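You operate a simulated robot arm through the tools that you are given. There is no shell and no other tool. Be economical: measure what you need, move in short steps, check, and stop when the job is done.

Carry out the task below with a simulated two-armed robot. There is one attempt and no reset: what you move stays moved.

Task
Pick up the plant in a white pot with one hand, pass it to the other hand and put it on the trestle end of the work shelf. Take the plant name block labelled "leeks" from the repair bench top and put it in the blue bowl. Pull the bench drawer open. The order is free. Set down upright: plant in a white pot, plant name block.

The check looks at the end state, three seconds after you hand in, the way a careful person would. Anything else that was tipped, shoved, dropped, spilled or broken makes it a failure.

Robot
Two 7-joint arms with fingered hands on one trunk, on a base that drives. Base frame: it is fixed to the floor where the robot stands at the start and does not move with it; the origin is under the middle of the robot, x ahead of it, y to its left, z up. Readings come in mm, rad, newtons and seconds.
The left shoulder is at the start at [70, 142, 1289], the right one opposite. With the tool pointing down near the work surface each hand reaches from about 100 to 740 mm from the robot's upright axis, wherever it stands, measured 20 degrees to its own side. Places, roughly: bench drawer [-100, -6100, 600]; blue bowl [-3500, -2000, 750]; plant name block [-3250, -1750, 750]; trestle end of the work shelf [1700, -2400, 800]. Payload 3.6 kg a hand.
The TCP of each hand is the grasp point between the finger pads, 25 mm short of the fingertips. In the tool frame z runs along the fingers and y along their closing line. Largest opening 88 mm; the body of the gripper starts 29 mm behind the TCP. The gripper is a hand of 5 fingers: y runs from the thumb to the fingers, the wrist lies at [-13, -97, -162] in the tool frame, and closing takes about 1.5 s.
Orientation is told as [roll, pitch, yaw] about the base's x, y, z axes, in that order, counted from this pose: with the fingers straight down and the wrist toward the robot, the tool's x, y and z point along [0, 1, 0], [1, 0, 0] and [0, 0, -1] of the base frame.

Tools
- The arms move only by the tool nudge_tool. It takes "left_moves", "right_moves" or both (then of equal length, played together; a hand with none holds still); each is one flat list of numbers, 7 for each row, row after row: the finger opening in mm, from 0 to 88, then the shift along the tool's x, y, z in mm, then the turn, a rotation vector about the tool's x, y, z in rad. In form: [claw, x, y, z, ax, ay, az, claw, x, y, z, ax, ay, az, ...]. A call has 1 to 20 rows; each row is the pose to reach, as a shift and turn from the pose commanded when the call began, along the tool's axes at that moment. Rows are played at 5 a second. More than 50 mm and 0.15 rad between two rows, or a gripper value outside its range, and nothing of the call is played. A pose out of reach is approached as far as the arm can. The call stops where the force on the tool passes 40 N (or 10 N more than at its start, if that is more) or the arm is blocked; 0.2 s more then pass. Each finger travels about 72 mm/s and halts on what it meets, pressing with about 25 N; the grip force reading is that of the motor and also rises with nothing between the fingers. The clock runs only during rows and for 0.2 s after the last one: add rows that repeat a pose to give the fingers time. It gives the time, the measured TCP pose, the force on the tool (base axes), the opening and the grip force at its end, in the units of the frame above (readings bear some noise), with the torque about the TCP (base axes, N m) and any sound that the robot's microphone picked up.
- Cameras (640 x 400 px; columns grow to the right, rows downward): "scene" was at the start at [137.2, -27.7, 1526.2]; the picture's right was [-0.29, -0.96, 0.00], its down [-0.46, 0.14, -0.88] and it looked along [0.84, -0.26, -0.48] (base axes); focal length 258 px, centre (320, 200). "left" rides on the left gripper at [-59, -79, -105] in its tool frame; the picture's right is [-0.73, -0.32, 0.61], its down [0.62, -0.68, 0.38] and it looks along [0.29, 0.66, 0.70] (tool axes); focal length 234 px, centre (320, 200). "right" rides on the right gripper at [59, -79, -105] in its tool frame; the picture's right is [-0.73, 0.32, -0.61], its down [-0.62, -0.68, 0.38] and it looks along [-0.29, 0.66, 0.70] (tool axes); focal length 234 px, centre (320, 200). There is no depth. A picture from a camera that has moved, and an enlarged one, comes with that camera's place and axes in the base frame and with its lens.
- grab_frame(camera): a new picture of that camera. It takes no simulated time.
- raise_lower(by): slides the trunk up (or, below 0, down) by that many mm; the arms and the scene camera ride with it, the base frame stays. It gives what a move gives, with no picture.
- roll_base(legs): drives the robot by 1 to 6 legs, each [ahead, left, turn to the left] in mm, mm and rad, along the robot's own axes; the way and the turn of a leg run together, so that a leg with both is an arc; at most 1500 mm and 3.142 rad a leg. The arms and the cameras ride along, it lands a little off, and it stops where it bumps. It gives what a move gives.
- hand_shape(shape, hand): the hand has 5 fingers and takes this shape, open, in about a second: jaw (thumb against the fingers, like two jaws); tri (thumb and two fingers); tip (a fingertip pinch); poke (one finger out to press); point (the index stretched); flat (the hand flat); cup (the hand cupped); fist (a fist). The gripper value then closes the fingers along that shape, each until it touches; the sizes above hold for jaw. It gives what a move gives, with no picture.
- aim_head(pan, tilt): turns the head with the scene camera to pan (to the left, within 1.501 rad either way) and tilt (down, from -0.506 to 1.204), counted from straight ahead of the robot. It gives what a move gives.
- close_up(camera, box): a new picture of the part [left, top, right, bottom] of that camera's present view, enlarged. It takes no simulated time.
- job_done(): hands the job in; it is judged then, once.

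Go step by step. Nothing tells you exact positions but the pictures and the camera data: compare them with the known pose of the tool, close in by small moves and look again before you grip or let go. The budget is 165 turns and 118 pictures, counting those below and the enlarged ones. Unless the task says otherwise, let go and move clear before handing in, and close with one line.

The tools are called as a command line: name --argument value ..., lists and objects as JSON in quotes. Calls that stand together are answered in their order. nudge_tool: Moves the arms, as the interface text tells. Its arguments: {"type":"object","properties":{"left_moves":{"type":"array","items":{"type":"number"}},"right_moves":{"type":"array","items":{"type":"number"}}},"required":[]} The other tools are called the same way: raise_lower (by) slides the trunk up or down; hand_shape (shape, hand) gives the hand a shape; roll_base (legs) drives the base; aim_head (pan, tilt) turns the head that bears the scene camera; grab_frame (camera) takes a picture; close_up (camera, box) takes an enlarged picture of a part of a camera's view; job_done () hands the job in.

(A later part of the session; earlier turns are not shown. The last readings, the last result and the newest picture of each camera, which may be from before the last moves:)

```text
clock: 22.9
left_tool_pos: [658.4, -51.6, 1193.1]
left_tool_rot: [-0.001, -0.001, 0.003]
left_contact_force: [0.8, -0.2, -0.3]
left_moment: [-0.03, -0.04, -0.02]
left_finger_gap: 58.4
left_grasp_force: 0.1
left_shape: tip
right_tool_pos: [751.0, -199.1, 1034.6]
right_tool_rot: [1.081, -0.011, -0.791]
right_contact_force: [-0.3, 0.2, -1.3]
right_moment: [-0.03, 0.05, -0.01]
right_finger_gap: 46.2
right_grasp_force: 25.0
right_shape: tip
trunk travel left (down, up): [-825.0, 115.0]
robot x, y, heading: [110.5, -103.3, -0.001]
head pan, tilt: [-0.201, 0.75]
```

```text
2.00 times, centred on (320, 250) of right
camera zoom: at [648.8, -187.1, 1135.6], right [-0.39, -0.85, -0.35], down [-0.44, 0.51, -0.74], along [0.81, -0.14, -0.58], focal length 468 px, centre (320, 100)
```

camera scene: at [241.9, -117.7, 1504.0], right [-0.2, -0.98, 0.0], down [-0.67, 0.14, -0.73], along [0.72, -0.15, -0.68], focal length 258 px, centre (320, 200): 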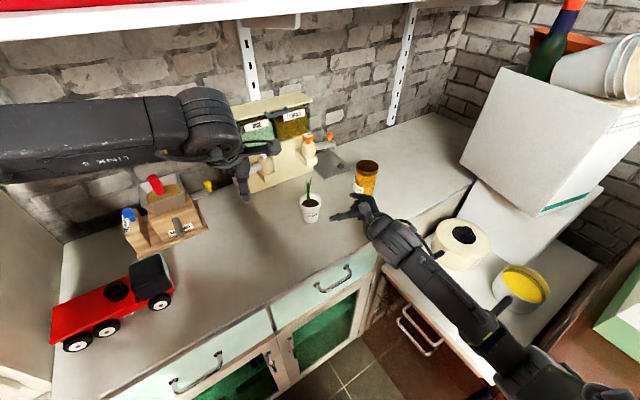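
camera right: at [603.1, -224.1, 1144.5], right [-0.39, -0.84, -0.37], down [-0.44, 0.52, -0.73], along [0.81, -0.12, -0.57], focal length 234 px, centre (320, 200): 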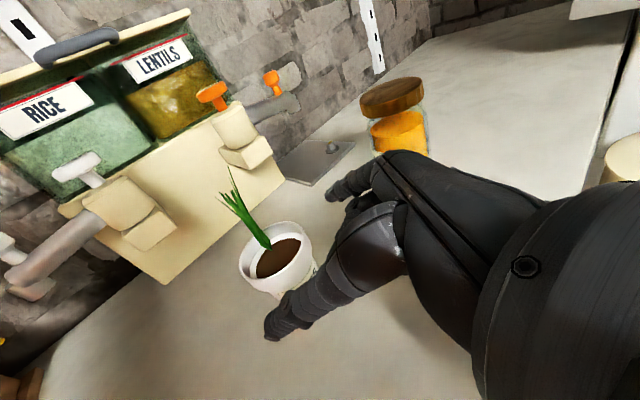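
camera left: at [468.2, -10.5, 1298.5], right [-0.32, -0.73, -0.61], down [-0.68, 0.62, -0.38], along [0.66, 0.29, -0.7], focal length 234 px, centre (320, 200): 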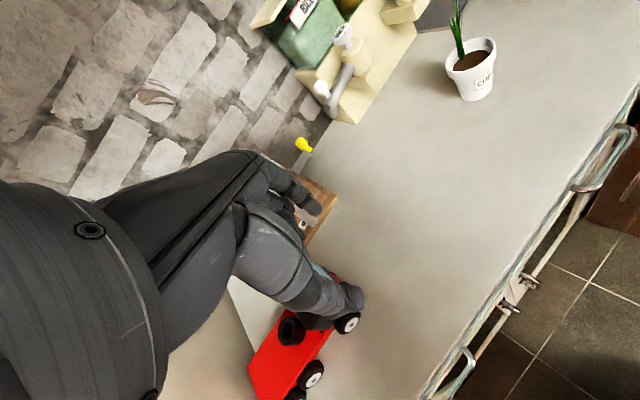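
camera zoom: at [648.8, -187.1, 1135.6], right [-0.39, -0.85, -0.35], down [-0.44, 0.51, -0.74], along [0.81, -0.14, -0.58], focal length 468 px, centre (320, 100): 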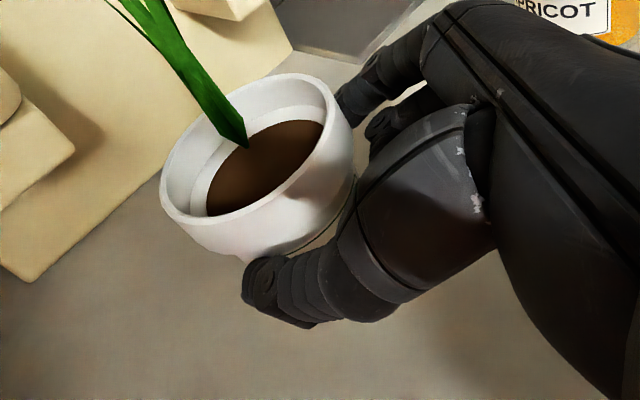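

The pot is lifted securely. Now I swing the left hand aside, pointing to the right and open, before bringing the pot to the middle.

nudge_tool --left_moves '[88, 16, -9, 4, 0, -0.137, 0, 88, 31, -18, 8, 0, -0.273, 0, 88, 47, -27, 12, 0, -0.41, 0, 88, 62, -36, 15, 0, -0.546, 0, 88, 78, -45, 19, 0, -0.683, 0, 88, 93, -54, 23, 0, -0.819, 0, 88, 109, -63, 27, 0, -0.956, 0, 88, 124, -72, 31, 0, -1.092, 0, 88, 140, -80, 34, 0, -1.229, 0, 88, 156, -89, 38, 0, -1.365, 0, 88, 171, -98, 42, 0, -1.5, 0]'

grab_frame --camera "scene"

```text
clock: 25.3
left_tool_pos: [559.5, 121.9, 1151.6]
left_tool_rot: [-1.502, -0.002, 0.002]
left_contact_force: [-1.6, 0.2, -0.3]
left_moment: [-0.01, -0.02, 0.0]
left_finger_gap: 87.8
left_grasp_force: 0.0
left_shape: tip
right_tool_pos: [752.9, -199.6, 1040.6]
right_tool_rot: [1.087, -0.017, -0.793]
right_contact_force: [0.2, -1.0, -0.7]
right_moment: [0.02, 0.02, -0.01]
right_finger_gap: 46.1
right_grasp_force: 24.4
right_shape: tip
trunk travel left (down, up): [-825.0, 115.0]
robot x, y, heading: [111.5, -96.4, 0.003]
head pan, tilt: [-0.201, 0.75]
```

```text
79 pictures are left
camera scene: at [241.0, -116.2, 1504.2], right [-0.2, -0.98, 0.0], down [-0.67, 0.13, -0.73], along [0.72, -0.15, -0.68], focal length 258 px, centre (320, 200)
```

scene: 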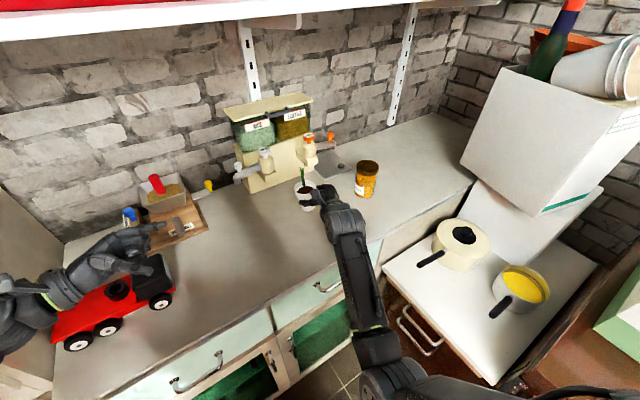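

Now I bring the pot up and toward the robot's middle.

nudge_tool --right_moves '[42, 14, -10, -14, 0, 0, 0, 42, 24, -40, -34, 0, 0, 0, 42, 30, -75, -52, 0, 0, 0, 42, 34, -110, -70, 0, 0, 0, 42, 38, -145, -88, 0, 0, 0, 42, 41, -178, -105, 0, 0, 0, 42, 43, -206, -119, 0, 0, 0, 42, 43, -206, -119, 0, 0, 0]'

aim_head --pan 0.0 --tilt 0.85

grab_frame --camera "scene"

grab_frame --camera "left"

```text
clock: 26.0
left_tool_pos: [559.8, 120.4, 1151.2]
left_tool_rot: [-1.501, 0.001, 0.0]
left_contact_force: [0.3, -1.1, -0.1]
left_moment: [-0.04, 0.02, 0.0]
left_finger_gap: 87.9
left_grasp_force: 0.1
left_shape: tip
right_tool_pos: [700.8, -231.0, 1068.5]
right_tool_rot: [0.975, -0.145, -0.816]
right_contact_force: [-0.2, -0.4, -1.3]
right_moment: [0.0, 0.02, 0.0]
right_finger_gap: 46.5
right_grasp_force: 24.5
right_shape: tip
trunk travel left (down, up): [-825.0, 115.0]
robot x, y, heading: [110.8, -100.4, -0.002]
head pan, tilt: [-0.201, 0.75]
stopped in row 3 (right hand): the arm was blocked; the commanded pose is now the measured one
```

```text
clock: 26.7
left_tool_pos: [560.9, 119.2, 1150.7]
left_tool_rot: [-1.501, 0.001, 0.002]
left_contact_force: [-0.5, -0.1, 0.3]
left_moment: [-0.02, 0.02, -0.02]
left_finger_gap: 88.0
left_grasp_force: 0.1
left_shape: tip
right_tool_pos: [703.4, -230.7, 1066.7]
right_tool_rot: [0.976, -0.142, -0.815]
right_contact_force: [0.3, 0.1, -1.5]
right_moment: [-0.01, 0.02, -0.03]
right_finger_gap: 46.2
right_grasp_force: 24.7
right_shape: tip
trunk travel left (down, up): [-825.0, 115.0]
robot x, y, heading: [114.1, -100.8, -0.003]
head pan, tilt: [0.0, 0.85]
```

```text
78 pictures are left
camera scene: at [239.9, -100.6, 1495.9], right [0.0, -1.0, 0.0], down [-0.75, 0.0, -0.66], along [0.66, 0.0, -0.75], focal length 258 px, centre (320, 200)
```

scene: 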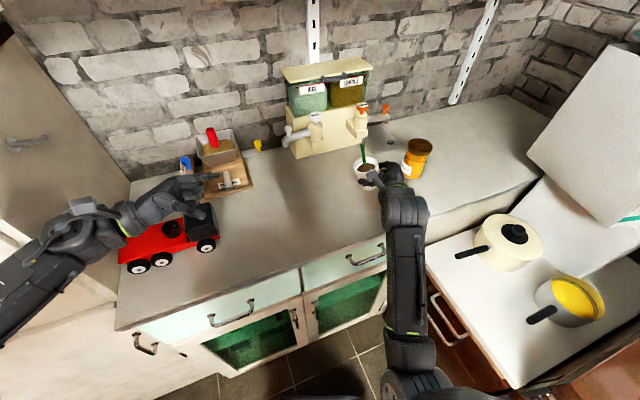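

```text
77 pictures are left
camera left: at [481.2, 220.1, 1217.2], right [-0.32, -0.66, 0.68], down [-0.68, -0.34, -0.65], along [0.66, -0.67, -0.34], focal length 234 px, centre (320, 200)
```

left: 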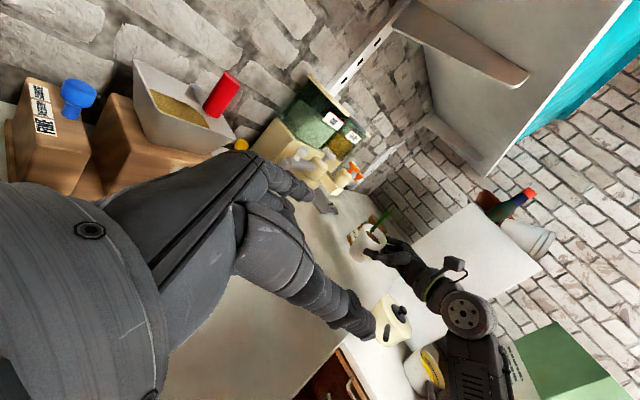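

The right forearm is resting against the counter edge, elbow low. I'll raise the trunk to lift everything clear and then back the base off.

raise_lower --by 110

roll_base --legs '[[-330, 0, 0]]'

grab_frame --camera "scene"

```text
clock: 28.1
left_tool_pos: [559.7, 119.2, 1260.6]
left_tool_rot: [-1.501, 0.0, 0.001]
left_contact_force: [-0.4, -0.3, 0.5]
left_moment: [0.05, 0.02, -0.05]
left_finger_gap: 87.8
left_grasp_force: 0.0
left_shape: tip
right_tool_pos: [702.6, -230.3, 1176.5]
right_tool_rot: [0.977, -0.143, -0.815]
right_contact_force: [0.1, 0.7, -1.2]
right_moment: [-0.02, -0.01, 0.01]
right_finger_gap: 46.2
right_grasp_force: 24.8
right_shape: tip
trunk travel left (down, up): [-935.0, 5.0]
robot x, y, heading: [110.4, -100.2, -0.001]
head pan, tilt: [0.0, 0.85]
```

```text
clock: 30.3
left_tool_pos: [232.4, 119.3, 1260.1]
left_tool_rot: [-1.501, 0.003, 0.002]
left_contact_force: [0.0, -0.3, -1.1]
left_moment: [0.01, 0.0, 0.01]
left_finger_gap: 87.8
left_grasp_force: 0.1
left_shape: tip
right_tool_pos: [374.3, -231.0, 1177.5]
right_tool_rot: [0.974, -0.141, -0.815]
right_contact_force: [-0.1, 0.3, -1.3]
right_moment: [-0.01, 0.05, 0.02]
right_finger_gap: 46.4
right_grasp_force: 24.9
right_shape: tip
trunk travel left (down, up): [-935.0, 5.0]
robot x, y, heading: [-221.0, -98.6, 0.004]
head pan, tilt: [0.0, 0.85]
```

```text
76 pictures are left
camera scene: at [-88.6, -100.8, 1605.7], right [0.0, -1.0, 0.0], down [-0.75, 0.0, -0.66], along [0.66, 0.0, -0.75], focal length 258 px, centre (320, 200)
```

scene: 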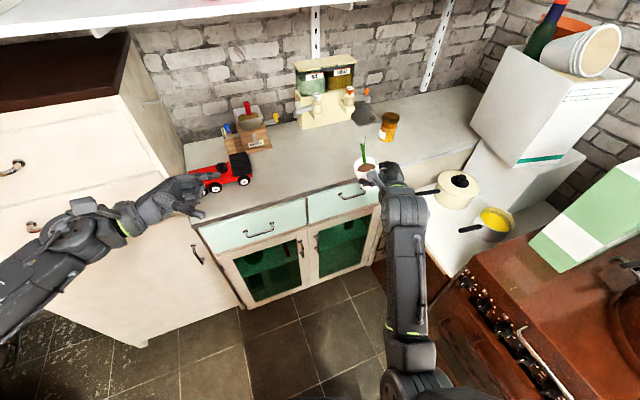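

The arms are clear of the counter. I re-level the pot and bring it to the middle in front of the robot.

nudge_tool --right_moves '[42, 2, -30, -5, 0.017, 0.021, 0.017, 42, 4, -60, -11, 0.035, 0.042, 0.033, 42, 6, -90, -16, 0.052, 0.063, 0.05, 42, 8, -120, -22, 0.07, 0.084, 0.067, 42, 10, -150, -27, 0.087, 0.105, 0.083, 42, 12, -178, -32, 0.104, 0.126, 0.1, 42, 12, -178, -32, 0.104, 0.126, 0.1]'

grab_frame --camera "scene"

grab_frame --camera "left"

```text
clock: 31.0
left_tool_pos: [228.1, 118.6, 1260.4]
left_tool_rot: [-1.499, -0.002, 0.002]
left_contact_force: [-0.7, -0.4, -0.2]
left_moment: [0.01, 0.0, 0.01]
left_finger_gap: 87.9
left_grasp_force: 0.0
left_shape: tip
right_tool_pos: [324.2, -234.3, 1166.0]
right_tool_rot: [0.896, -0.234, -0.793]
right_contact_force: [0.7, 1.0, -1.8]
right_moment: [-0.03, 0.04, -0.01]
right_finger_gap: 46.1
right_grasp_force: 25.1
right_shape: tip
trunk travel left (down, up): [-935.0, 5.0]
robot x, y, heading: [-219.9, -100.4, -0.003]
head pan, tilt: [0.0, 0.85]
stopped in row 3 (right hand): the arm was blocked; the commanded pose is now the measured one
```

```text
75 pictures are left
camera scene: at [-92.6, -100.6, 1606.0], right [0.0, -1.0, 0.0], down [-0.75, 0.0, -0.66], along [0.66, 0.0, -0.75], focal length 258 px, centre (320, 200)
```

scene: 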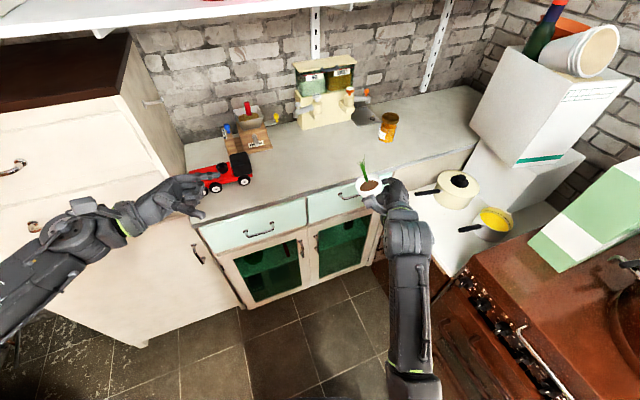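

```text
74 pictures are left
camera left: at [149.3, 219.9, 1327.7], right [-0.32, -0.66, 0.68], down [-0.68, -0.34, -0.65], along [0.66, -0.67, -0.34], focal length 234 px, centre (320, 200)
```

left: 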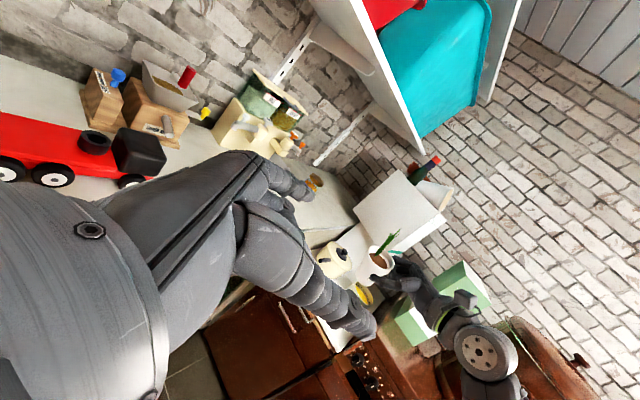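

The right arm is at a joint limit there, so I return it to the forward pose where the pot was level and will bring the left hand to it instead.

nudge_tool --right_moves '[42, 10, 10, 22, 0.038, 0.051, 0.045, 42, 19, 19, 45, 0.076, 0.102, 0.089, 42, 29, 29, 67, 0.114, 0.153, 0.134, 42, 38, 38, 89, 0.152, 0.204, 0.178, 42, 38, 38, 89, 0.152, 0.204, 0.178]'

close_up --camera "scene" --box '[300, 100, 460, 220]'

```text
clock: 32.1
left_tool_pos: [231.2, 118.9, 1260.2]
left_tool_rot: [-1.499, 0.001, 0.003]
left_contact_force: [-0.2, 0.1, 0.3]
left_moment: [0.01, 0.0, -0.04]
left_finger_gap: 87.7
left_grasp_force: 0.1
left_shape: tip
right_tool_pos: [422.3, -257.7, 1130.5]
right_tool_rot: [0.995, -0.088, -0.8]
right_contact_force: [0.2, 0.3, -1.4]
right_moment: [-0.04, 0.03, 0.0]
right_finger_gap: 46.2
right_grasp_force: 24.2
right_shape: tip
trunk travel left (down, up): [-935.0, 5.0]
robot x, y, heading: [-222.4, -98.5, -0.0]
head pan, tilt: [0.0, 0.85]
stopped in row 5 (right hand): the arm was blocked; the commanded pose is now the measured one
```

```text
3.33 times, centred on (380, 160) of scene
camera zoom: at [-89.8, -100.9, 1605.8], right [0.0, -1.0, 0.0], down [-0.75, 0.0, -0.66], along [0.66, 0.0, -0.75], focal length 861 px, centre (120, 333)
```

zoom: 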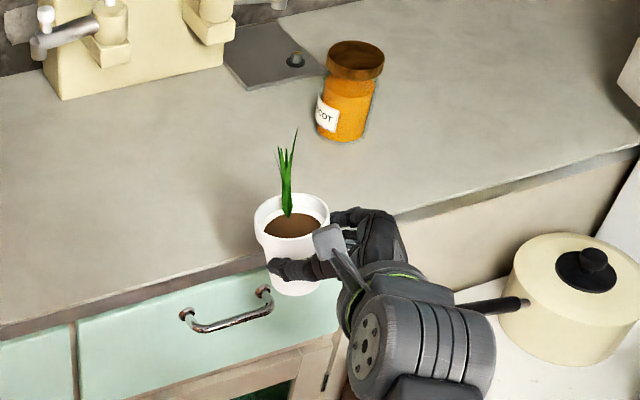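

The pot is nearly upright at about (436, -244), base ~1083. I bring the left hand to a pre-grasp 130 mm to its left and low.

nudge_tool --left_moves '[88, 18, 26, 29, 0, 0, 0, 88, 36, 51, 57, 0, 0, 0, 88, 54, 77, 86, 0, 0, 0, 88, 72, 102, 115, 0, 0, 0, 88, 91, 128, 144, 0, 0, 0, 88, 109, 154, 172, 0, 0, 0, 88, 127, 180, 201, 0, 0, 0, 88, 145, 205, 230, 0, 0, 0]'

close_up --camera "scene" --box '[240, 100, 440, 240]'

grab_frame --camera "left"

```text
clock: 33.9
left_tool_pos: [389.4, -50.2, 1134.6]
left_tool_rot: [-1.501, -0.001, 0.003]
left_contact_force: [-0.2, 1.0, 0.4]
left_moment: [0.01, 0.02, 0.01]
left_finger_gap: 87.7
left_grasp_force: 0.1
left_shape: tip
left hand out of reach, approached as far as the arm can: row 7, 8
right_tool_pos: [420.8, -256.7, 1132.9]
right_tool_rot: [0.997, -0.091, -0.798]
right_contact_force: [0.0, -0.2, -1.8]
right_moment: [0.0, 0.05, -0.02]
right_finger_gap: 46.2
right_grasp_force: 25.4
right_shape: tip
trunk travel left (down, up): [-935.0, 5.0]
robot x, y, heading: [-218.0, -99.4, -0.0]
head pan, tilt: [0.0, 0.85]
```

```text
2.86 times, centred on (340, 170) of scene
camera zoom: at [-91.7, -99.6, 1605.9], right [0.0, -1.0, 0.0], down [-0.75, 0.0, -0.66], along [0.66, 0.0, -0.75], focal length 738 px, centre (263, 286)
```

zoom: 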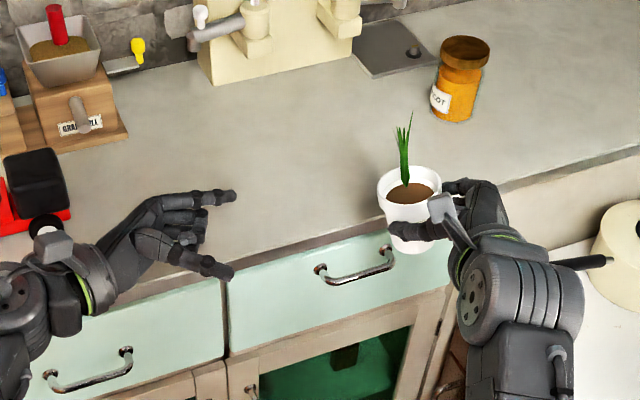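

```text
71 pictures are left
camera left: at [310.6, 50.2, 1201.1], right [-0.32, -0.66, 0.68], down [-0.68, -0.34, -0.65], along [0.66, -0.67, -0.34], focal length 234 px, centre (320, 200)
```

left: 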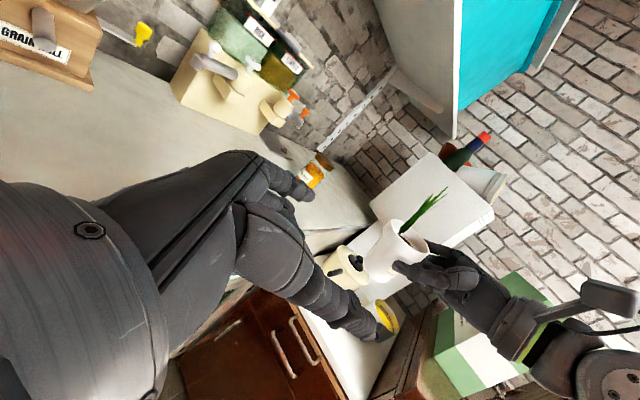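

The left arm is at its reach limit at this height; raising the pot toward shoulder height should bring it within reach. I lift the right hand 100 mm.

nudge_tool --right_moves '[42, 32, -4, -12, 0, 0, 0, 42, 64, -8, -25, 0, 0, 0, 42, 97, -12, -37, 0, 0, 0, 42, 97, -12, -37, 0, 0, 0]'

```text
clock: 35.1
left_tool_pos: [390.9, -51.9, 1134.9]
left_tool_rot: [-1.497, 0.003, 0.002]
left_contact_force: [-1.0, -0.6, -0.1]
left_moment: [-0.02, 0.0, -0.01]
left_finger_gap: 88.0
left_grasp_force: 0.0
left_shape: tip
right_tool_pos: [426.8, -275.9, 1227.8]
right_tool_rot: [0.923, -0.171, -0.841]
right_contact_force: [-0.5, 0.1, -1.5]
right_moment: [-0.05, 0.04, 0.01]
right_finger_gap: 46.0
right_grasp_force: 25.2
right_shape: tip
trunk travel left (down, up): [-935.0, 5.0]
robot x, y, heading: [-222.2, -100.3, -0.004]
head pan, tilt: [0.0, 0.85]
stopped in row 4 (right hand): the arm was blocked; the commanded pose is now the measured one
```

The right wrist is at a limit but the pot is steady, leaning ~14° to the left. I'll take it at the rim with the left hand from the left; first a pre-grasp beside it at that height.

nudge_tool --left_moves '[88, -40, -6, 6, -0.05, 0, -0.004, 88, -80, -12, 12, -0.1, 0, -0.007, 88, -115, -17, 18, -0.15, 0, -0.011, 88, -148, -22, 24.6, -0.21, 0, -0.015, 88, -148, -22, 24.6, -0.21, 0, -0.015]'

close_up --camera "scene" --box '[290, 90, 450, 200]'

close_up --camera "left" --box '[250, 100, 490, 300]'

```text
clock: 36.3
left_tool_pos: [368.7, -86.4, 1280.0]
left_tool_rot: [-1.499, 0.0, 0.213]
left_contact_force: [-0.8, -0.7, 0.0]
left_moment: [0.0, -0.03, 0.02]
left_finger_gap: 87.7
left_grasp_force: 0.0
left_shape: tip
right_tool_pos: [427.2, -275.6, 1226.9]
right_tool_rot: [0.924, -0.17, -0.841]
right_contact_force: [0.3, 0.1, -1.4]
right_moment: [-0.03, 0.02, 0.01]
right_finger_gap: 46.2
right_grasp_force: 24.9
right_shape: tip
trunk travel left (down, up): [-935.0, 5.0]
robot x, y, heading: [-217.1, -97.7, 0.005]
head pan, tilt: [0.0, 0.85]
```

```text
3.64 times, centred on (370, 145) of scene
camera zoom: at [-90.9, -100.2, 1605.9], right [0.0, -1.0, 0.0], down [-0.75, 0.0, -0.66], along [0.66, 0.0, -0.75], focal length 940 px, centre (138, 400)
```

zoom: 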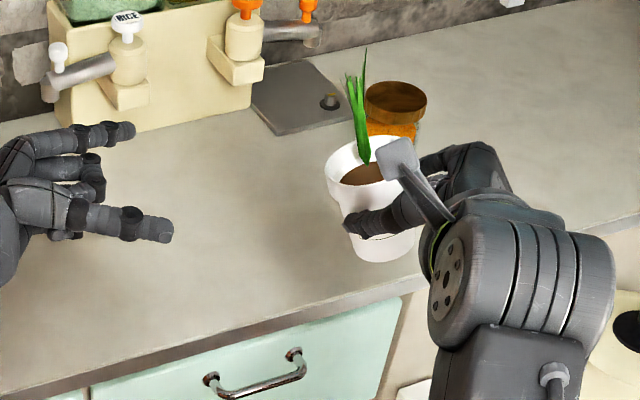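

```text
2.00 times, centred on (370, 200) of left
camera zoom: at [270.0, -3.4, 1346.6], right [-0.18, -0.71, 0.68], down [-0.59, -0.47, -0.65], along [0.78, -0.52, -0.34], focal length 468 px, centre (220, 200)
```

zoom: 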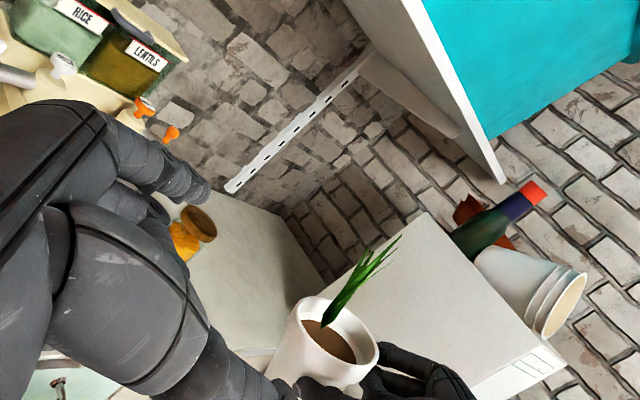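

The rim is at about (437, -253, 1240), matching the predicted grip geometry. I align the left hand and advance most of the way.

nudge_tool --left_moves '[88, 13, 11, 20, 0, 0, 0, 88, 26, 22, 40, 0, 0, 0, 88, 38.7, 31.4, 65, 0, 0, 0, 88, 38.7, 31.4, 90, 0, 0, 0, 88, 38.7, 31.4, 115, 0, 0, 0, 88, 38.7, 31.4, 115, 0, 0, 0]'

close_up --camera "scene" --box '[290, 90, 450, 200]'

close_up --camera "left" --box '[250, 100, 490, 300]'

```text
clock: 37.7
left_tool_pos: [422.9, -188.4, 1234.2]
left_tool_rot: [-1.502, 0.001, 0.212]
left_contact_force: [-0.5, -0.4, 0.3]
left_moment: [0.0, -0.01, 0.0]
left_finger_gap: 87.9
left_grasp_force: 0.1
left_shape: tip
right_tool_pos: [425.7, -275.3, 1227.4]
right_tool_rot: [0.923, -0.17, -0.84]
right_contact_force: [-0.3, -0.3, -1.3]
right_moment: [-0.01, 0.03, 0.0]
right_finger_gap: 46.1
right_grasp_force: 25.4
right_shape: tip
trunk travel left (down, up): [-935.0, 5.0]
robot x, y, heading: [-221.2, -101.1, -0.003]
head pan, tilt: [0.0, 0.85]
```

```text
3.64 times, centred on (370, 145) of scene
camera zoom: at [-91.0, -100.3, 1605.9], right [0.0, -1.0, 0.0], down [-0.75, 0.0, -0.66], along [0.66, 0.0, -0.75], focal length 940 px, centre (138, 400)
```

zoom: 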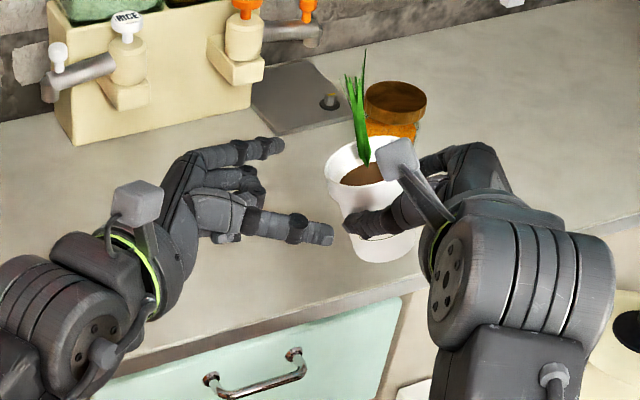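

```text
2.00 times, centred on (370, 200) of left
camera zoom: at [324.3, -106.8, 1300.2], right [-0.18, -0.71, 0.68], down [-0.6, -0.47, -0.65], along [0.78, -0.52, -0.34], focal length 468 px, centre (220, 200)
```

zoom: 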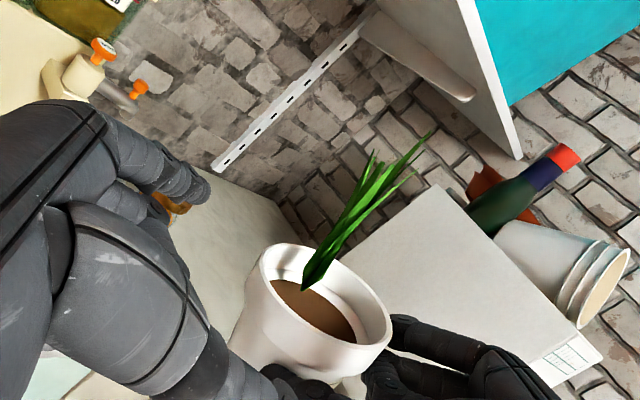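

Everything lines up; I advance the remaining 48 mm and check.

nudge_tool --left_moves '[88, 0, 0, 16, 0, 0, 0, 88, 0, 0, 32, 0, 0, 0, 88, 0, 0, 48, 0, 0, 0, 88, 0, 0, 48, 0, 0, 0]'

close_up --camera "scene" --box '[310, 100, 430, 190]'

close_up --camera "left" --box '[220, 100, 460, 300]'

```text
clock: 38.7
left_tool_pos: [432.5, -235.8, 1230.1]
left_tool_rot: [-1.5, 0.002, 0.213]
left_contact_force: [-3.7, 7.1, -2.1]
left_moment: [0.06, -0.12, -0.4]
left_finger_gap: 88.0
left_grasp_force: 0.0
left_shape: tip
right_tool_pos: [426.0, -276.0, 1227.1]
right_tool_rot: [0.925, -0.169, -0.842]
right_contact_force: [4.1, -6.7, 1.7]
right_moment: [0.03, 0.12, 0.22]
right_finger_gap: 46.5
right_grasp_force: 24.9
right_shape: tip
trunk travel left (down, up): [-935.0, 5.0]
robot x, y, heading: [-223.7, -100.4, -0.001]
head pan, tilt: [0.0, 0.85]
```

```text
4.44 times, centred on (370, 145) of scene
camera zoom: at [-91.0, -101.0, 1605.9], right [0.0, -1.0, 0.0], down [-0.75, 0.0, -0.66], along [0.66, 0.0, -0.75], focal length 1148 px, centre (98, 444)
```

zoom: 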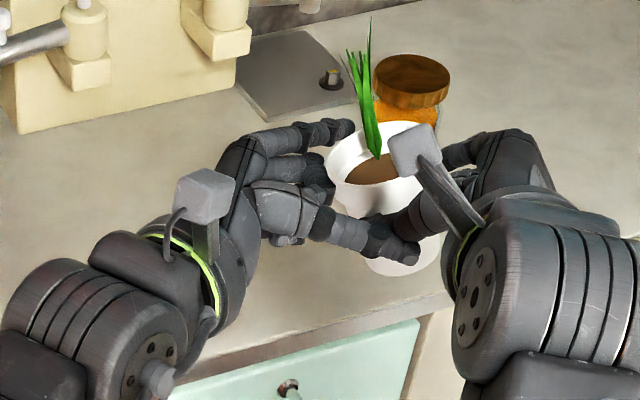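

```text
2.00 times, centred on (340, 200) of left
camera zoom: at [333.9, -154.2, 1297.1], right [-0.18, -0.71, 0.68], down [-0.6, -0.47, -0.65], along [0.78, -0.52, -0.34], focal length 468 px, centre (280, 200)
```

zoom: 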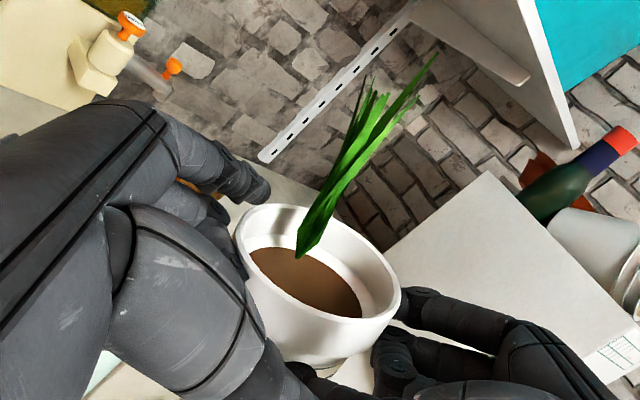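

The pot lightly touches the web of the left hand (7 N). I close the left fingers gradually on the rim.

nudge_tool --left_moves '[80, 0, 0, -2, 0, 0, 0, 74, 0, 0, -3, 0, 0, 0, 68, 0, 0, -3, 0, 0, 0, 62, 0, 0, -3, 0, 0, 0, 56, 0, 0, -3, 0, 0, 0, 52, 0, 0, -3, 0, 0, 0, 50, 0, 0, -3, 0, 0, 0, 50, 0, 0, -3, 0, 0, 0]'

close_up --camera "scene" --box '[310, 100, 430, 190]'

close_up --camera "left" --box '[220, 100, 460, 300]'

```text
clock: 40.5
left_tool_pos: [432.6, -233.4, 1230.5]
left_tool_rot: [-1.5, 0.001, 0.211]
left_contact_force: [-13.6, -0.2, -3.1]
left_moment: [0.04, -0.19, -0.33]
left_finger_gap: 63.2
left_grasp_force: 0.2
left_shape: tip
right_tool_pos: [426.6, -275.4, 1226.7]
right_tool_rot: [0.924, -0.168, -0.84]
right_contact_force: [12.4, -0.1, 1.6]
right_moment: [-0.01, 0.28, -0.28]
right_finger_gap: 46.5
right_grasp_force: 25.0
right_shape: tip
trunk travel left (down, up): [-935.0, 5.0]
robot x, y, heading: [-220.4, -98.1, 0.0]
head pan, tilt: [0.0, 0.85]
```

```text
4.44 times, centred on (370, 145) of scene
camera zoom: at [-91.0, -101.0, 1605.9], right [0.0, -1.0, 0.0], down [-0.75, 0.0, -0.66], along [0.66, 0.0, -0.75], focal length 1148 px, centre (98, 444)
```

zoom: 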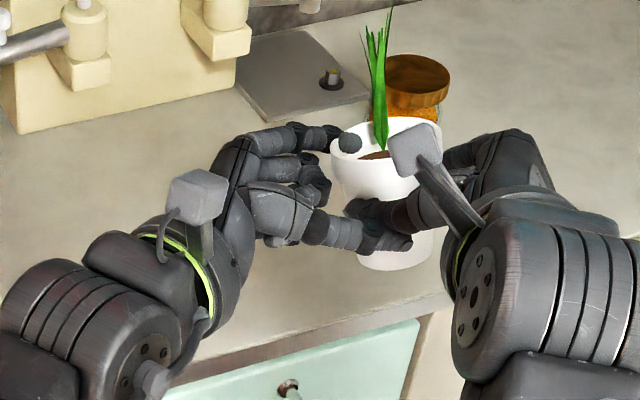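

```text
2.00 times, centred on (340, 200) of left
camera zoom: at [333.4, -151.2, 1297.2], right [-0.18, -0.71, 0.68], down [-0.6, -0.47, -0.65], along [0.78, -0.52, -0.34], focal length 468 px, centre (280, 200)
```

zoom: 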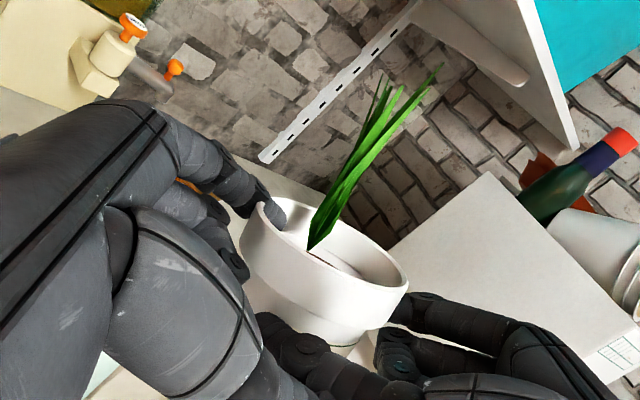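

The left thumb ended up against the right thumb and the index over the rim, so this height is wrong. I reopen and back off; the left should grip the lower body instead.

nudge_tool --left_moves '[70, 0, 0, 0, 0, 0, 0, 80, 0, 0, 0, 0, 0, 0, 88, 0, 0, 0, 0, 0, 0, 88, 0, 0, 0, 0, 0, 0, 88, 0, 0, -30, 0, 0, 0, 88, 0, 0, -60, 0, 0, 0, 88, 0, 0, -80, 0, 0, 0]'

close_up --camera "scene" --box '[310, 100, 430, 190]'

close_up --camera "right" --box '[200, 100, 440, 300]'

```text
clock: 42.1
left_tool_pos: [416.1, -153.7, 1236.1]
left_tool_rot: [-1.501, 0.0, 0.211]
left_contact_force: [0.6, -0.3, 0.6]
left_moment: [0.07, 0.03, -0.01]
left_finger_gap: 87.5
left_grasp_force: 0.0
left_shape: tip
right_tool_pos: [427.2, -276.1, 1226.4]
right_tool_rot: [0.924, -0.17, -0.842]
right_contact_force: [-0.1, 0.4, -1.3]
right_moment: [0.0, 0.02, -0.01]
right_finger_gap: 46.8
right_grasp_force: 25.0
right_shape: tip
trunk travel left (down, up): [-935.0, 5.0]
robot x, y, heading: [-220.5, -97.4, 0.003]
head pan, tilt: [0.0, 0.85]
```

```text
4.44 times, centred on (370, 145) of scene
camera zoom: at [-91.2, -100.7, 1605.9], right [0.0, -1.0, 0.0], down [-0.75, 0.0, -0.66], along [0.66, 0.0, -0.75], focal length 1148 px, centre (98, 444)
```

zoom: 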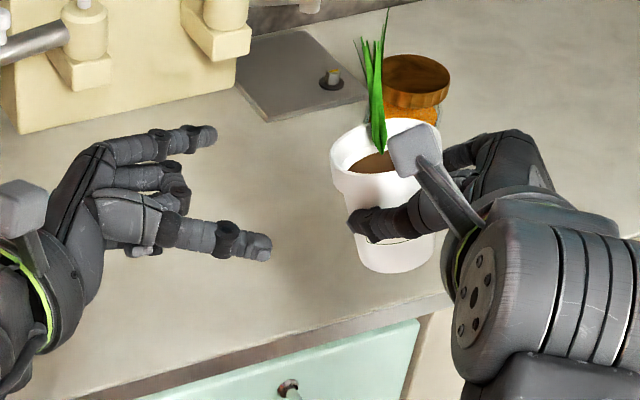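

```text
2.00 times, centred on (320, 200) of right
camera zoom: at [326.9, -234.7, 1322.5], right [-0.45, -0.88, -0.15], down [-0.42, 0.36, -0.83], along [0.79, -0.31, -0.53], focal length 468 px, centre (320, 200)
```

zoom: 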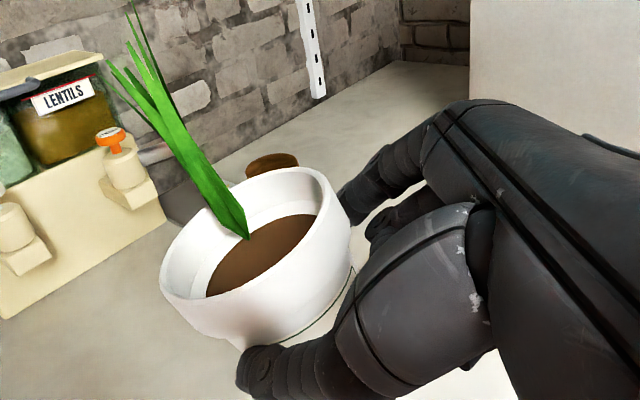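

Space beneath the right thumb is too small for a mid-air pass with this grip. I'll set the pot back on the counter near the front, then regrasp it at the rim with a better arm posture. First, left hand clear, then drive forward.

nudge_tool --left_moves '[88, -30, 0, -40, 0, 0, 0, 88, -60, 0, -80, 0, 0, 0, 88, -90, 0, -120, 0, 0, 0, 88, -120, 0, -160, 0, 0, 0, 88, -130, 0, -200, 0, 0, 0]'

roll_base --legs '[[200, 0, 0]]'

raise_lower --by -170

grab_frame --camera "scene"

```text
clock: 43.3
left_tool_pos: [375.1, 34.1, 1380.3]
left_tool_rot: [-1.502, 0.0, 0.212]
left_contact_force: [0.3, -1.1, 0.0]
left_moment: [0.0, -0.01, -0.01]
left_finger_gap: 88.2
left_grasp_force: 0.0
left_shape: tip
right_tool_pos: [425.3, -273.8, 1228.5]
right_tool_rot: [0.923, -0.171, -0.843]
right_contact_force: [-0.3, 0.4, -1.7]
right_moment: [0.01, 0.04, 0.0]
right_finger_gap: 46.5
right_grasp_force: 24.8
right_shape: tip
trunk travel left (down, up): [-935.0, 5.0]
robot x, y, heading: [-220.8, -99.3, 0.0]
head pan, tilt: [0.0, 0.85]
```

```text
clock: 44.9
left_tool_pos: [573.1, 30.5, 1381.4]
left_tool_rot: [-1.502, -0.001, 0.211]
left_contact_force: [0.5, -0.1, 0.7]
left_moment: [0.0, -0.01, -0.01]
left_finger_gap: 87.8
left_grasp_force: 0.0
left_shape: tip
right_tool_pos: [622.8, -276.3, 1228.8]
right_tool_rot: [0.925, -0.171, -0.844]
right_contact_force: [-0.4, 0.4, -1.9]
right_moment: [0.0, 0.02, 0.01]
right_finger_gap: 46.7
right_grasp_force: 25.6
right_shape: tip
trunk travel left (down, up): [-935.0, 5.0]
robot x, y, heading: [-18.4, -101.9, -0.001]
head pan, tilt: [0.0, 0.85]
```

```text
clock: 46.8
left_tool_pos: [578.5, 31.1, 1209.8]
left_tool_rot: [-1.5, 0.0, 0.211]
left_contact_force: [0.7, 0.6, -0.4]
left_moment: [0.02, 0.01, 0.03]
left_finger_gap: 87.8
left_grasp_force: 0.0
left_shape: tip
right_tool_pos: [627.8, -276.3, 1055.9]
right_tool_rot: [0.924, -0.17, -0.844]
right_contact_force: [1.0, 0.2, -2.1]
right_moment: [-0.01, 0.01, -0.02]
right_finger_gap: 46.9
right_grasp_force: 25.0
right_shape: tip
trunk travel left (down, up): [-765.0, 175.0]
robot x, y, heading: [-18.8, -99.3, -0.004]
head pan, tilt: [0.0, 0.85]
```

```text
60 pictures are left
camera scene: at [109.7, -101.2, 1435.9], right [0.0, -1.0, 0.0], down [-0.75, 0.0, -0.66], along [0.66, 0.0, -0.75], focal length 258 px, centre (320, 200)
```

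scene: 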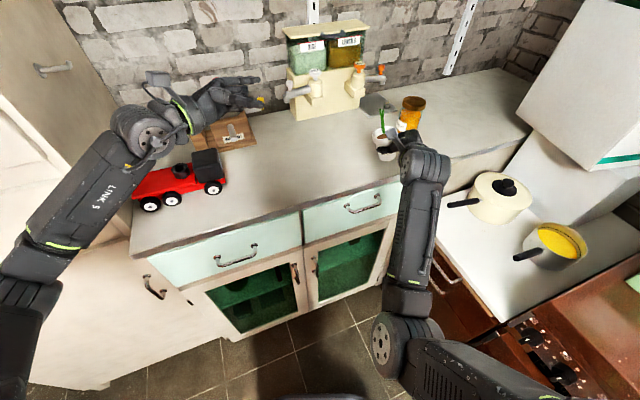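

The pot hovers ~50 mm over the counter. I lower the last stretch and stop on contact.

raise_lower --by -40

raise_lower --by -8

close_up --camera "scene" --box '[330, 70, 450, 170]'

```text
clock: 47.6
left_tool_pos: [577.7, 30.3, 1170.8]
left_tool_rot: [-1.499, 0.0, 0.211]
left_contact_force: [0.1, -1.4, 1.4]
left_moment: [0.02, -0.01, -0.03]
left_finger_gap: 88.1
left_grasp_force: 0.1
left_shape: tip
right_tool_pos: [627.5, -277.6, 1017.5]
right_tool_rot: [0.924, -0.172, -0.842]
right_contact_force: [0.3, -0.5, -2.0]
right_moment: [-0.01, 0.03, -0.01]
right_finger_gap: 46.8
right_grasp_force: 24.7
right_shape: tip
trunk travel left (down, up): [-725.0, 215.0]
robot x, y, heading: [-18.9, -101.6, -0.002]
head pan, tilt: [0.0, 0.85]
```

```text
clock: 48.2
left_tool_pos: [576.9, 29.7, 1162.3]
left_tool_rot: [-1.499, -0.001, 0.211]
left_contact_force: [-0.8, 0.0, 0.6]
left_moment: [0.01, -0.02, 0.01]
left_finger_gap: 87.9
left_grasp_force: 0.1
left_shape: tip
right_tool_pos: [626.9, -277.0, 1010.1]
right_tool_rot: [0.923, -0.17, -0.845]
right_contact_force: [1.0, -0.3, -1.1]
right_moment: [-0.05, 0.0, 0.0]
right_finger_gap: 46.8
right_grasp_force: 25.0
right_shape: tip
trunk travel left (down, up): [-717.0, 223.0]
robot x, y, heading: [-19.0, -100.9, 0.002]
head pan, tilt: [0.0, 0.85]
```

```text
4.00 times, centred on (390, 120) of scene
camera zoom: at [109.5, -101.2, 1387.9], right [0.0, -1.0, 0.0], down [-0.75, 0.0, -0.66], along [0.66, 0.0, -0.75], focal length 1034 px, centre (40, 520)
```

zoom: 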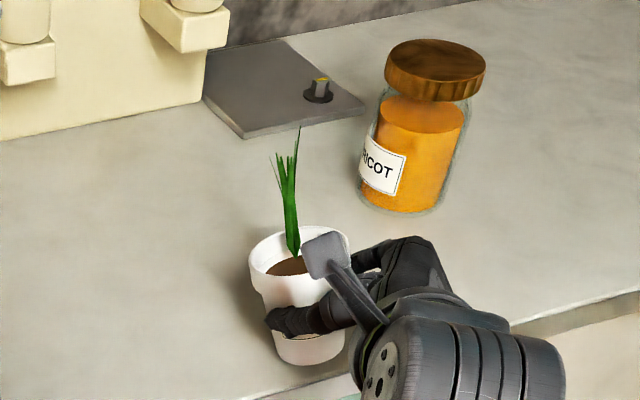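

Contact is beginning; a few more millimetres down, then release.

raise_lower --by -6

nudge_tool --right_moves '[50, 0, 0, 0, 0, 0, 0, 60, 0, 0, 0, 0, 0, 0, 74, 0, 0, 0, 0, 0, 0, 88, 0, 0, 0, 0, 0, 0, 88, 0, 0, 0, 0, 0, 0, 88, 0, 0, 0, 0, 0, 0]'

close_up --camera "scene" --box '[330, 70, 450, 170]'

```text
clock: 48.8
left_tool_pos: [575.5, 29.0, 1156.8]
left_tool_rot: [-1.501, -0.001, 0.21]
left_contact_force: [-0.4, -0.8, 0.1]
left_moment: [0.01, -0.01, 0.02]
left_finger_gap: 88.1
left_grasp_force: 0.0
left_shape: tip
right_tool_pos: [625.6, -278.6, 1004.6]
right_tool_rot: [0.925, -0.172, -0.842]
right_contact_force: [-1.0, -0.7, 6.4]
right_moment: [0.02, -0.06, -0.03]
right_finger_gap: 46.8
right_grasp_force: 24.6
right_shape: tip
trunk travel left (down, up): [-711.0, 229.0]
robot x, y, heading: [-20.3, -101.6, -0.001]
head pan, tilt: [0.0, 0.85]
```

```text
clock: 50.1
left_tool_pos: [577.0, 30.2, 1156.4]
left_tool_rot: [-1.5, 0.0, 0.213]
left_contact_force: [-0.3, -0.6, 0.6]
left_moment: [-0.04, -0.01, 0.01]
left_finger_gap: 87.8
left_grasp_force: 0.0
left_shape: tip
right_tool_pos: [626.9, -276.3, 1004.3]
right_tool_rot: [0.923, -0.171, -0.843]
right_contact_force: [-0.6, -0.8, 0.3]
right_moment: [0.0, 0.01, -0.02]
right_finger_gap: 87.6
right_grasp_force: 0.1
right_shape: tip
trunk travel left (down, up): [-711.0, 229.0]
robot x, y, heading: [-17.0, -101.1, -0.003]
head pan, tilt: [0.0, 0.85]
```

```text
4.00 times, centred on (390, 120) of scene
camera zoom: at [109.3, -101.2, 1381.9], right [0.0, -1.0, 0.0], down [-0.75, 0.0, -0.66], along [0.66, 0.0, -0.75], focal length 1034 px, centre (40, 520)
```

zoom: 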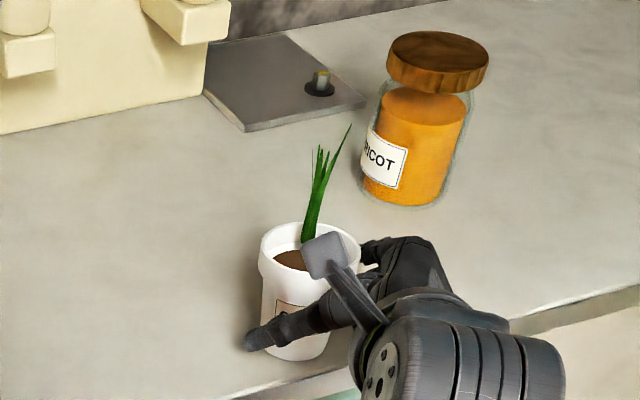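

The pot stands upright and free. I retract the right hand straight back and return it to its home-like posture so the elbow can come out.

nudge_tool --right_moves '[88, 0, 0, -20, 0, 0, 0, 88, 0, 0, -60, 0, 0, 0, 88, -4, 0, -100, 0, 0, 0, 88, -8, 0, -140, 0, 0, 0, 88, -15, 0, -155, 0.059, -0.088, -0.078, 88, -22, -1, -171, 0.118, -0.176, -0.156, 88, -29, -1, -186, 0.178, -0.264, -0.234, 88, -36, -2, -202, 0.237, -0.352, -0.312, 88, -43, -2, -217, 0.296, -0.441, -0.389, 88, -50, -3, -233, 0.355, -0.529, -0.467, 88, -57, -3, -248, 0.415, -0.617, -0.545, 88, -64, -4, -264, 0.474, -0.705, -0.623, 88, -71, -4, -279, 0.533, -0.793, -0.701, 88, -71, -4, -279, 0.533, -0.793, -0.701]'

aim_head --pan -0.4 --tilt 0.85

grab_frame --camera "scene"

```text
clock: 52.5
left_tool_pos: [576.1, 31.1, 1156.6]
left_tool_rot: [-1.501, 0.0, 0.208]
left_contact_force: [0.3, 1.0, -0.1]
left_moment: [-0.04, 0.0, 0.0]
left_finger_gap: 87.7
left_grasp_force: 0.0
left_shape: tip
right_tool_pos: [537.3, -261.9, 1148.0]
right_tool_rot: [1.167, -0.255, -0.635]
right_contact_force: [0.3, -0.1, -0.3]
right_moment: [0.01, 0.01, -0.01]
right_finger_gap: 87.7
right_grasp_force: 0.0
right_shape: tip
right hand out of reach, approached as far as the arm can: row 4, 5, 6, 7, 8, 9, 10
trunk travel left (down, up): [-711.0, 229.0]
robot x, y, heading: [-17.8, -98.5, -0.002]
head pan, tilt: [0.0, 0.85]
stopped in row 11 (right hand): the force on the tool passed its limit at 53 N (the readings are from after the stop); the commanded pose is now the measured one
```

```text
clock: 53.4
left_tool_pos: [576.0, 28.9, 1156.4]
left_tool_rot: [-1.5, 0.0, 0.21]
left_contact_force: [1.2, -0.6, 0.1]
left_moment: [0.0, 0.06, -0.01]
left_finger_gap: 87.9
left_grasp_force: 0.0
left_shape: tip
right_tool_pos: [538.5, -262.1, 1147.4]
right_tool_rot: [1.166, -0.255, -0.634]
right_contact_force: [0.6, 0.4, 0.6]
right_moment: [0.01, 0.01, 0.02]
right_finger_gap: 88.1
right_grasp_force: 0.1
right_shape: tip
trunk travel left (down, up): [-711.0, 229.0]
robot x, y, heading: [-17.9, -100.6, 0.002]
head pan, tilt: [-0.4, 0.85]
```

```text
57 pictures are left
camera scene: at [103.2, -131.8, 1381.9], right [-0.39, -0.92, 0.0], down [-0.69, 0.29, -0.66], along [0.61, -0.26, -0.75], focal length 258 px, centre (320, 200)
```

scene: 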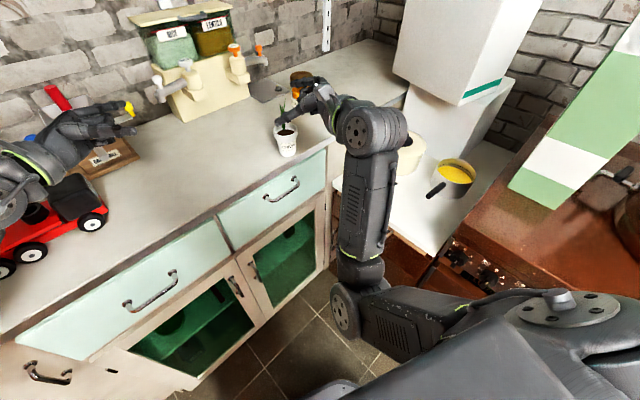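

The pot is fine. The right elbow is folded low, so I lift the hand first, then rotate it fingers-down to unwind the arm.

nudge_tool --right_moves '[88, 25, 20, -14, 0, 0, 0, 88, 50, 40, -29, 0, 0, 0, 88, 75, 60, -44, 0, 0, 0, 88, 99, 79, -58, 0, 0, 0, 88, 99, 79, -58, 0.065, -0.115, -0.046, 88, 99, 79, -58, 0.129, -0.231, -0.091, 88, 99, 79, -58, 0.194, -0.346, -0.137, 88, 99, 79, -58, 0.258, -0.462, -0.183, 88, 99, 79, -58, 0.323, -0.577, -0.228, 88, 99, 79, -58, 0.387, -0.693, -0.274, 88, 99, 79, -58, 0.452, -0.808, -0.32, 88, 99, 79, -58, 0.516, -0.924, -0.365, 88, 99, 79, -58, 0.581, -1.039, -0.411]'

```text
clock: 56.2
left_tool_pos: [576.0, 29.5, 1156.4]
left_tool_rot: [-1.5, 0.001, 0.21]
left_contact_force: [0.6, 0.4, -0.7]
left_moment: [0.0, 0.0, 0.0]
left_finger_gap: 87.8
left_grasp_force: 0.1
left_shape: tip
right_tool_pos: [569.7, -301.1, 1278.6]
right_tool_rot: [-0.004, 0.001, -0.001]
right_contact_force: [0.3, -0.1, 0.4]
right_moment: [0.0, 0.03, 0.02]
right_finger_gap: 87.8
right_grasp_force: 0.1
right_shape: tip
trunk travel left (down, up): [-711.0, 229.0]
robot x, y, heading: [-18.6, -100.0, 0.002]
head pan, tilt: [-0.4, 0.85]
```

Home-like posture is restored. I drive closer and bring the right hand round to point left beside the pot, in the elbow-out posture.

roll_base --legs '[[110, 0, 0]]'

nudge_tool --right_moves '[88, -10, -5, 15, 0, 0.136, 0, 88, -20, -10, 30, 0, 0.271, 0, 88, -30, -15, 50, 0, 0.407, 0, 88, -40, -20, 75, 0, 0.542, 0, 88, -50, -25, 100, 0, 0.678, 0, 88, -60, -30, 125, 0, 0.813, 0, 88, -70, -35, 150, 0, 0.949, 0, 88, -80, -40, 175, 0, 1.084, 0, 88, -89, -45, 200, 0, 1.22, 0, 88, -89, -45, 200, 0, 1.22, 0]'

grab_frame --camera "scene"

close_up --camera "right" --box '[160, 100, 480, 300]'

```text
clock: 57.4
left_tool_pos: [685.5, 29.1, 1156.4]
left_tool_rot: [-1.5, -0.001, 0.208]
left_contact_force: [0.3, 0.2, 0.0]
left_moment: [0.0, -0.01, 0.0]
left_finger_gap: 87.8
left_grasp_force: 0.2
left_shape: tip
right_tool_pos: [676.9, -300.8, 1278.3]
right_tool_rot: [0.0, 0.0, -0.001]
right_contact_force: [-0.6, -0.3, -0.2]
right_moment: [0.0, 0.01, -0.02]
right_finger_gap: 88.0
right_grasp_force: 0.1
right_shape: tip
trunk travel left (down, up): [-711.0, 229.0]
robot x, y, heading: [91.0, -102.1, -0.004]
head pan, tilt: [-0.4, 0.85]
```

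```text
clock: 59.6
left_tool_pos: [686.9, 30.0, 1156.0]
left_tool_rot: [-1.5, 0.0, 0.21]
left_contact_force: [0.5, -0.2, 0.0]
left_moment: [0.01, 0.01, 0.01]
left_finger_gap: 87.8
left_grasp_force: 0.0
left_shape: tip
right_tool_pos: [631.8, -392.0, 1078.6]
right_tool_rot: [1.221, 0.0, -0.001]
right_contact_force: [0.2, 0.1, 0.7]
right_moment: [0.0, 0.01, -0.01]
right_finger_gap: 87.9
right_grasp_force: 0.1
right_shape: tip
trunk travel left (down, up): [-711.0, 229.0]
robot x, y, heading: [89.7, -101.1, -0.003]
head pan, tilt: [-0.4, 0.85]
```

```text
56 pictures are left
camera scene: at [212.4, -131.5, 1382.0], right [-0.39, -0.92, 0.0], down [-0.69, 0.29, -0.66], along [0.61, -0.26, -0.75], focal length 258 px, centre (320, 200)
```

scene: 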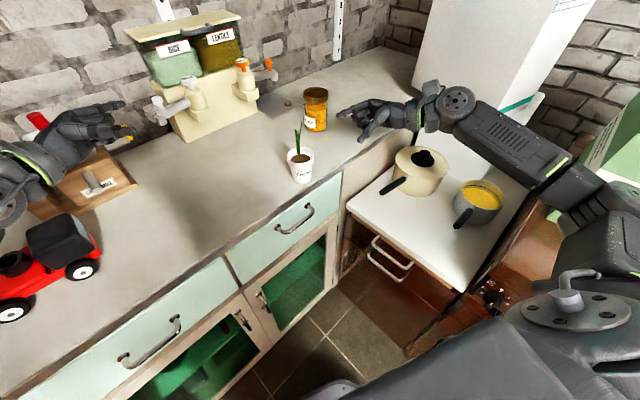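

```text
2.00 times, centred on (320, 200) of right
camera zoom: at [553.2, -468.5, 1169.5], right [0.32, -0.82, -0.47], down [-0.68, 0.15, -0.72], along [0.66, 0.55, -0.51], focal length 468 px, centre (320, 200)
```

zoom: 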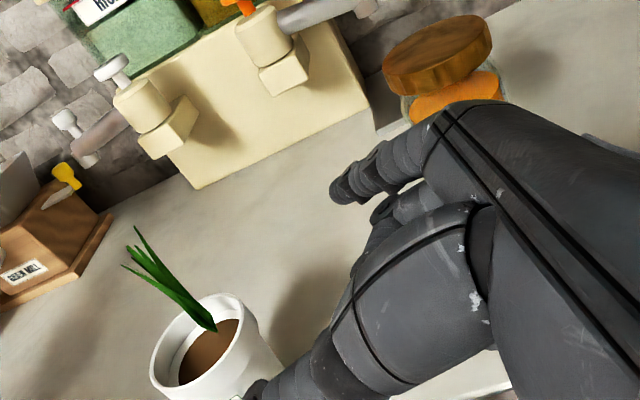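

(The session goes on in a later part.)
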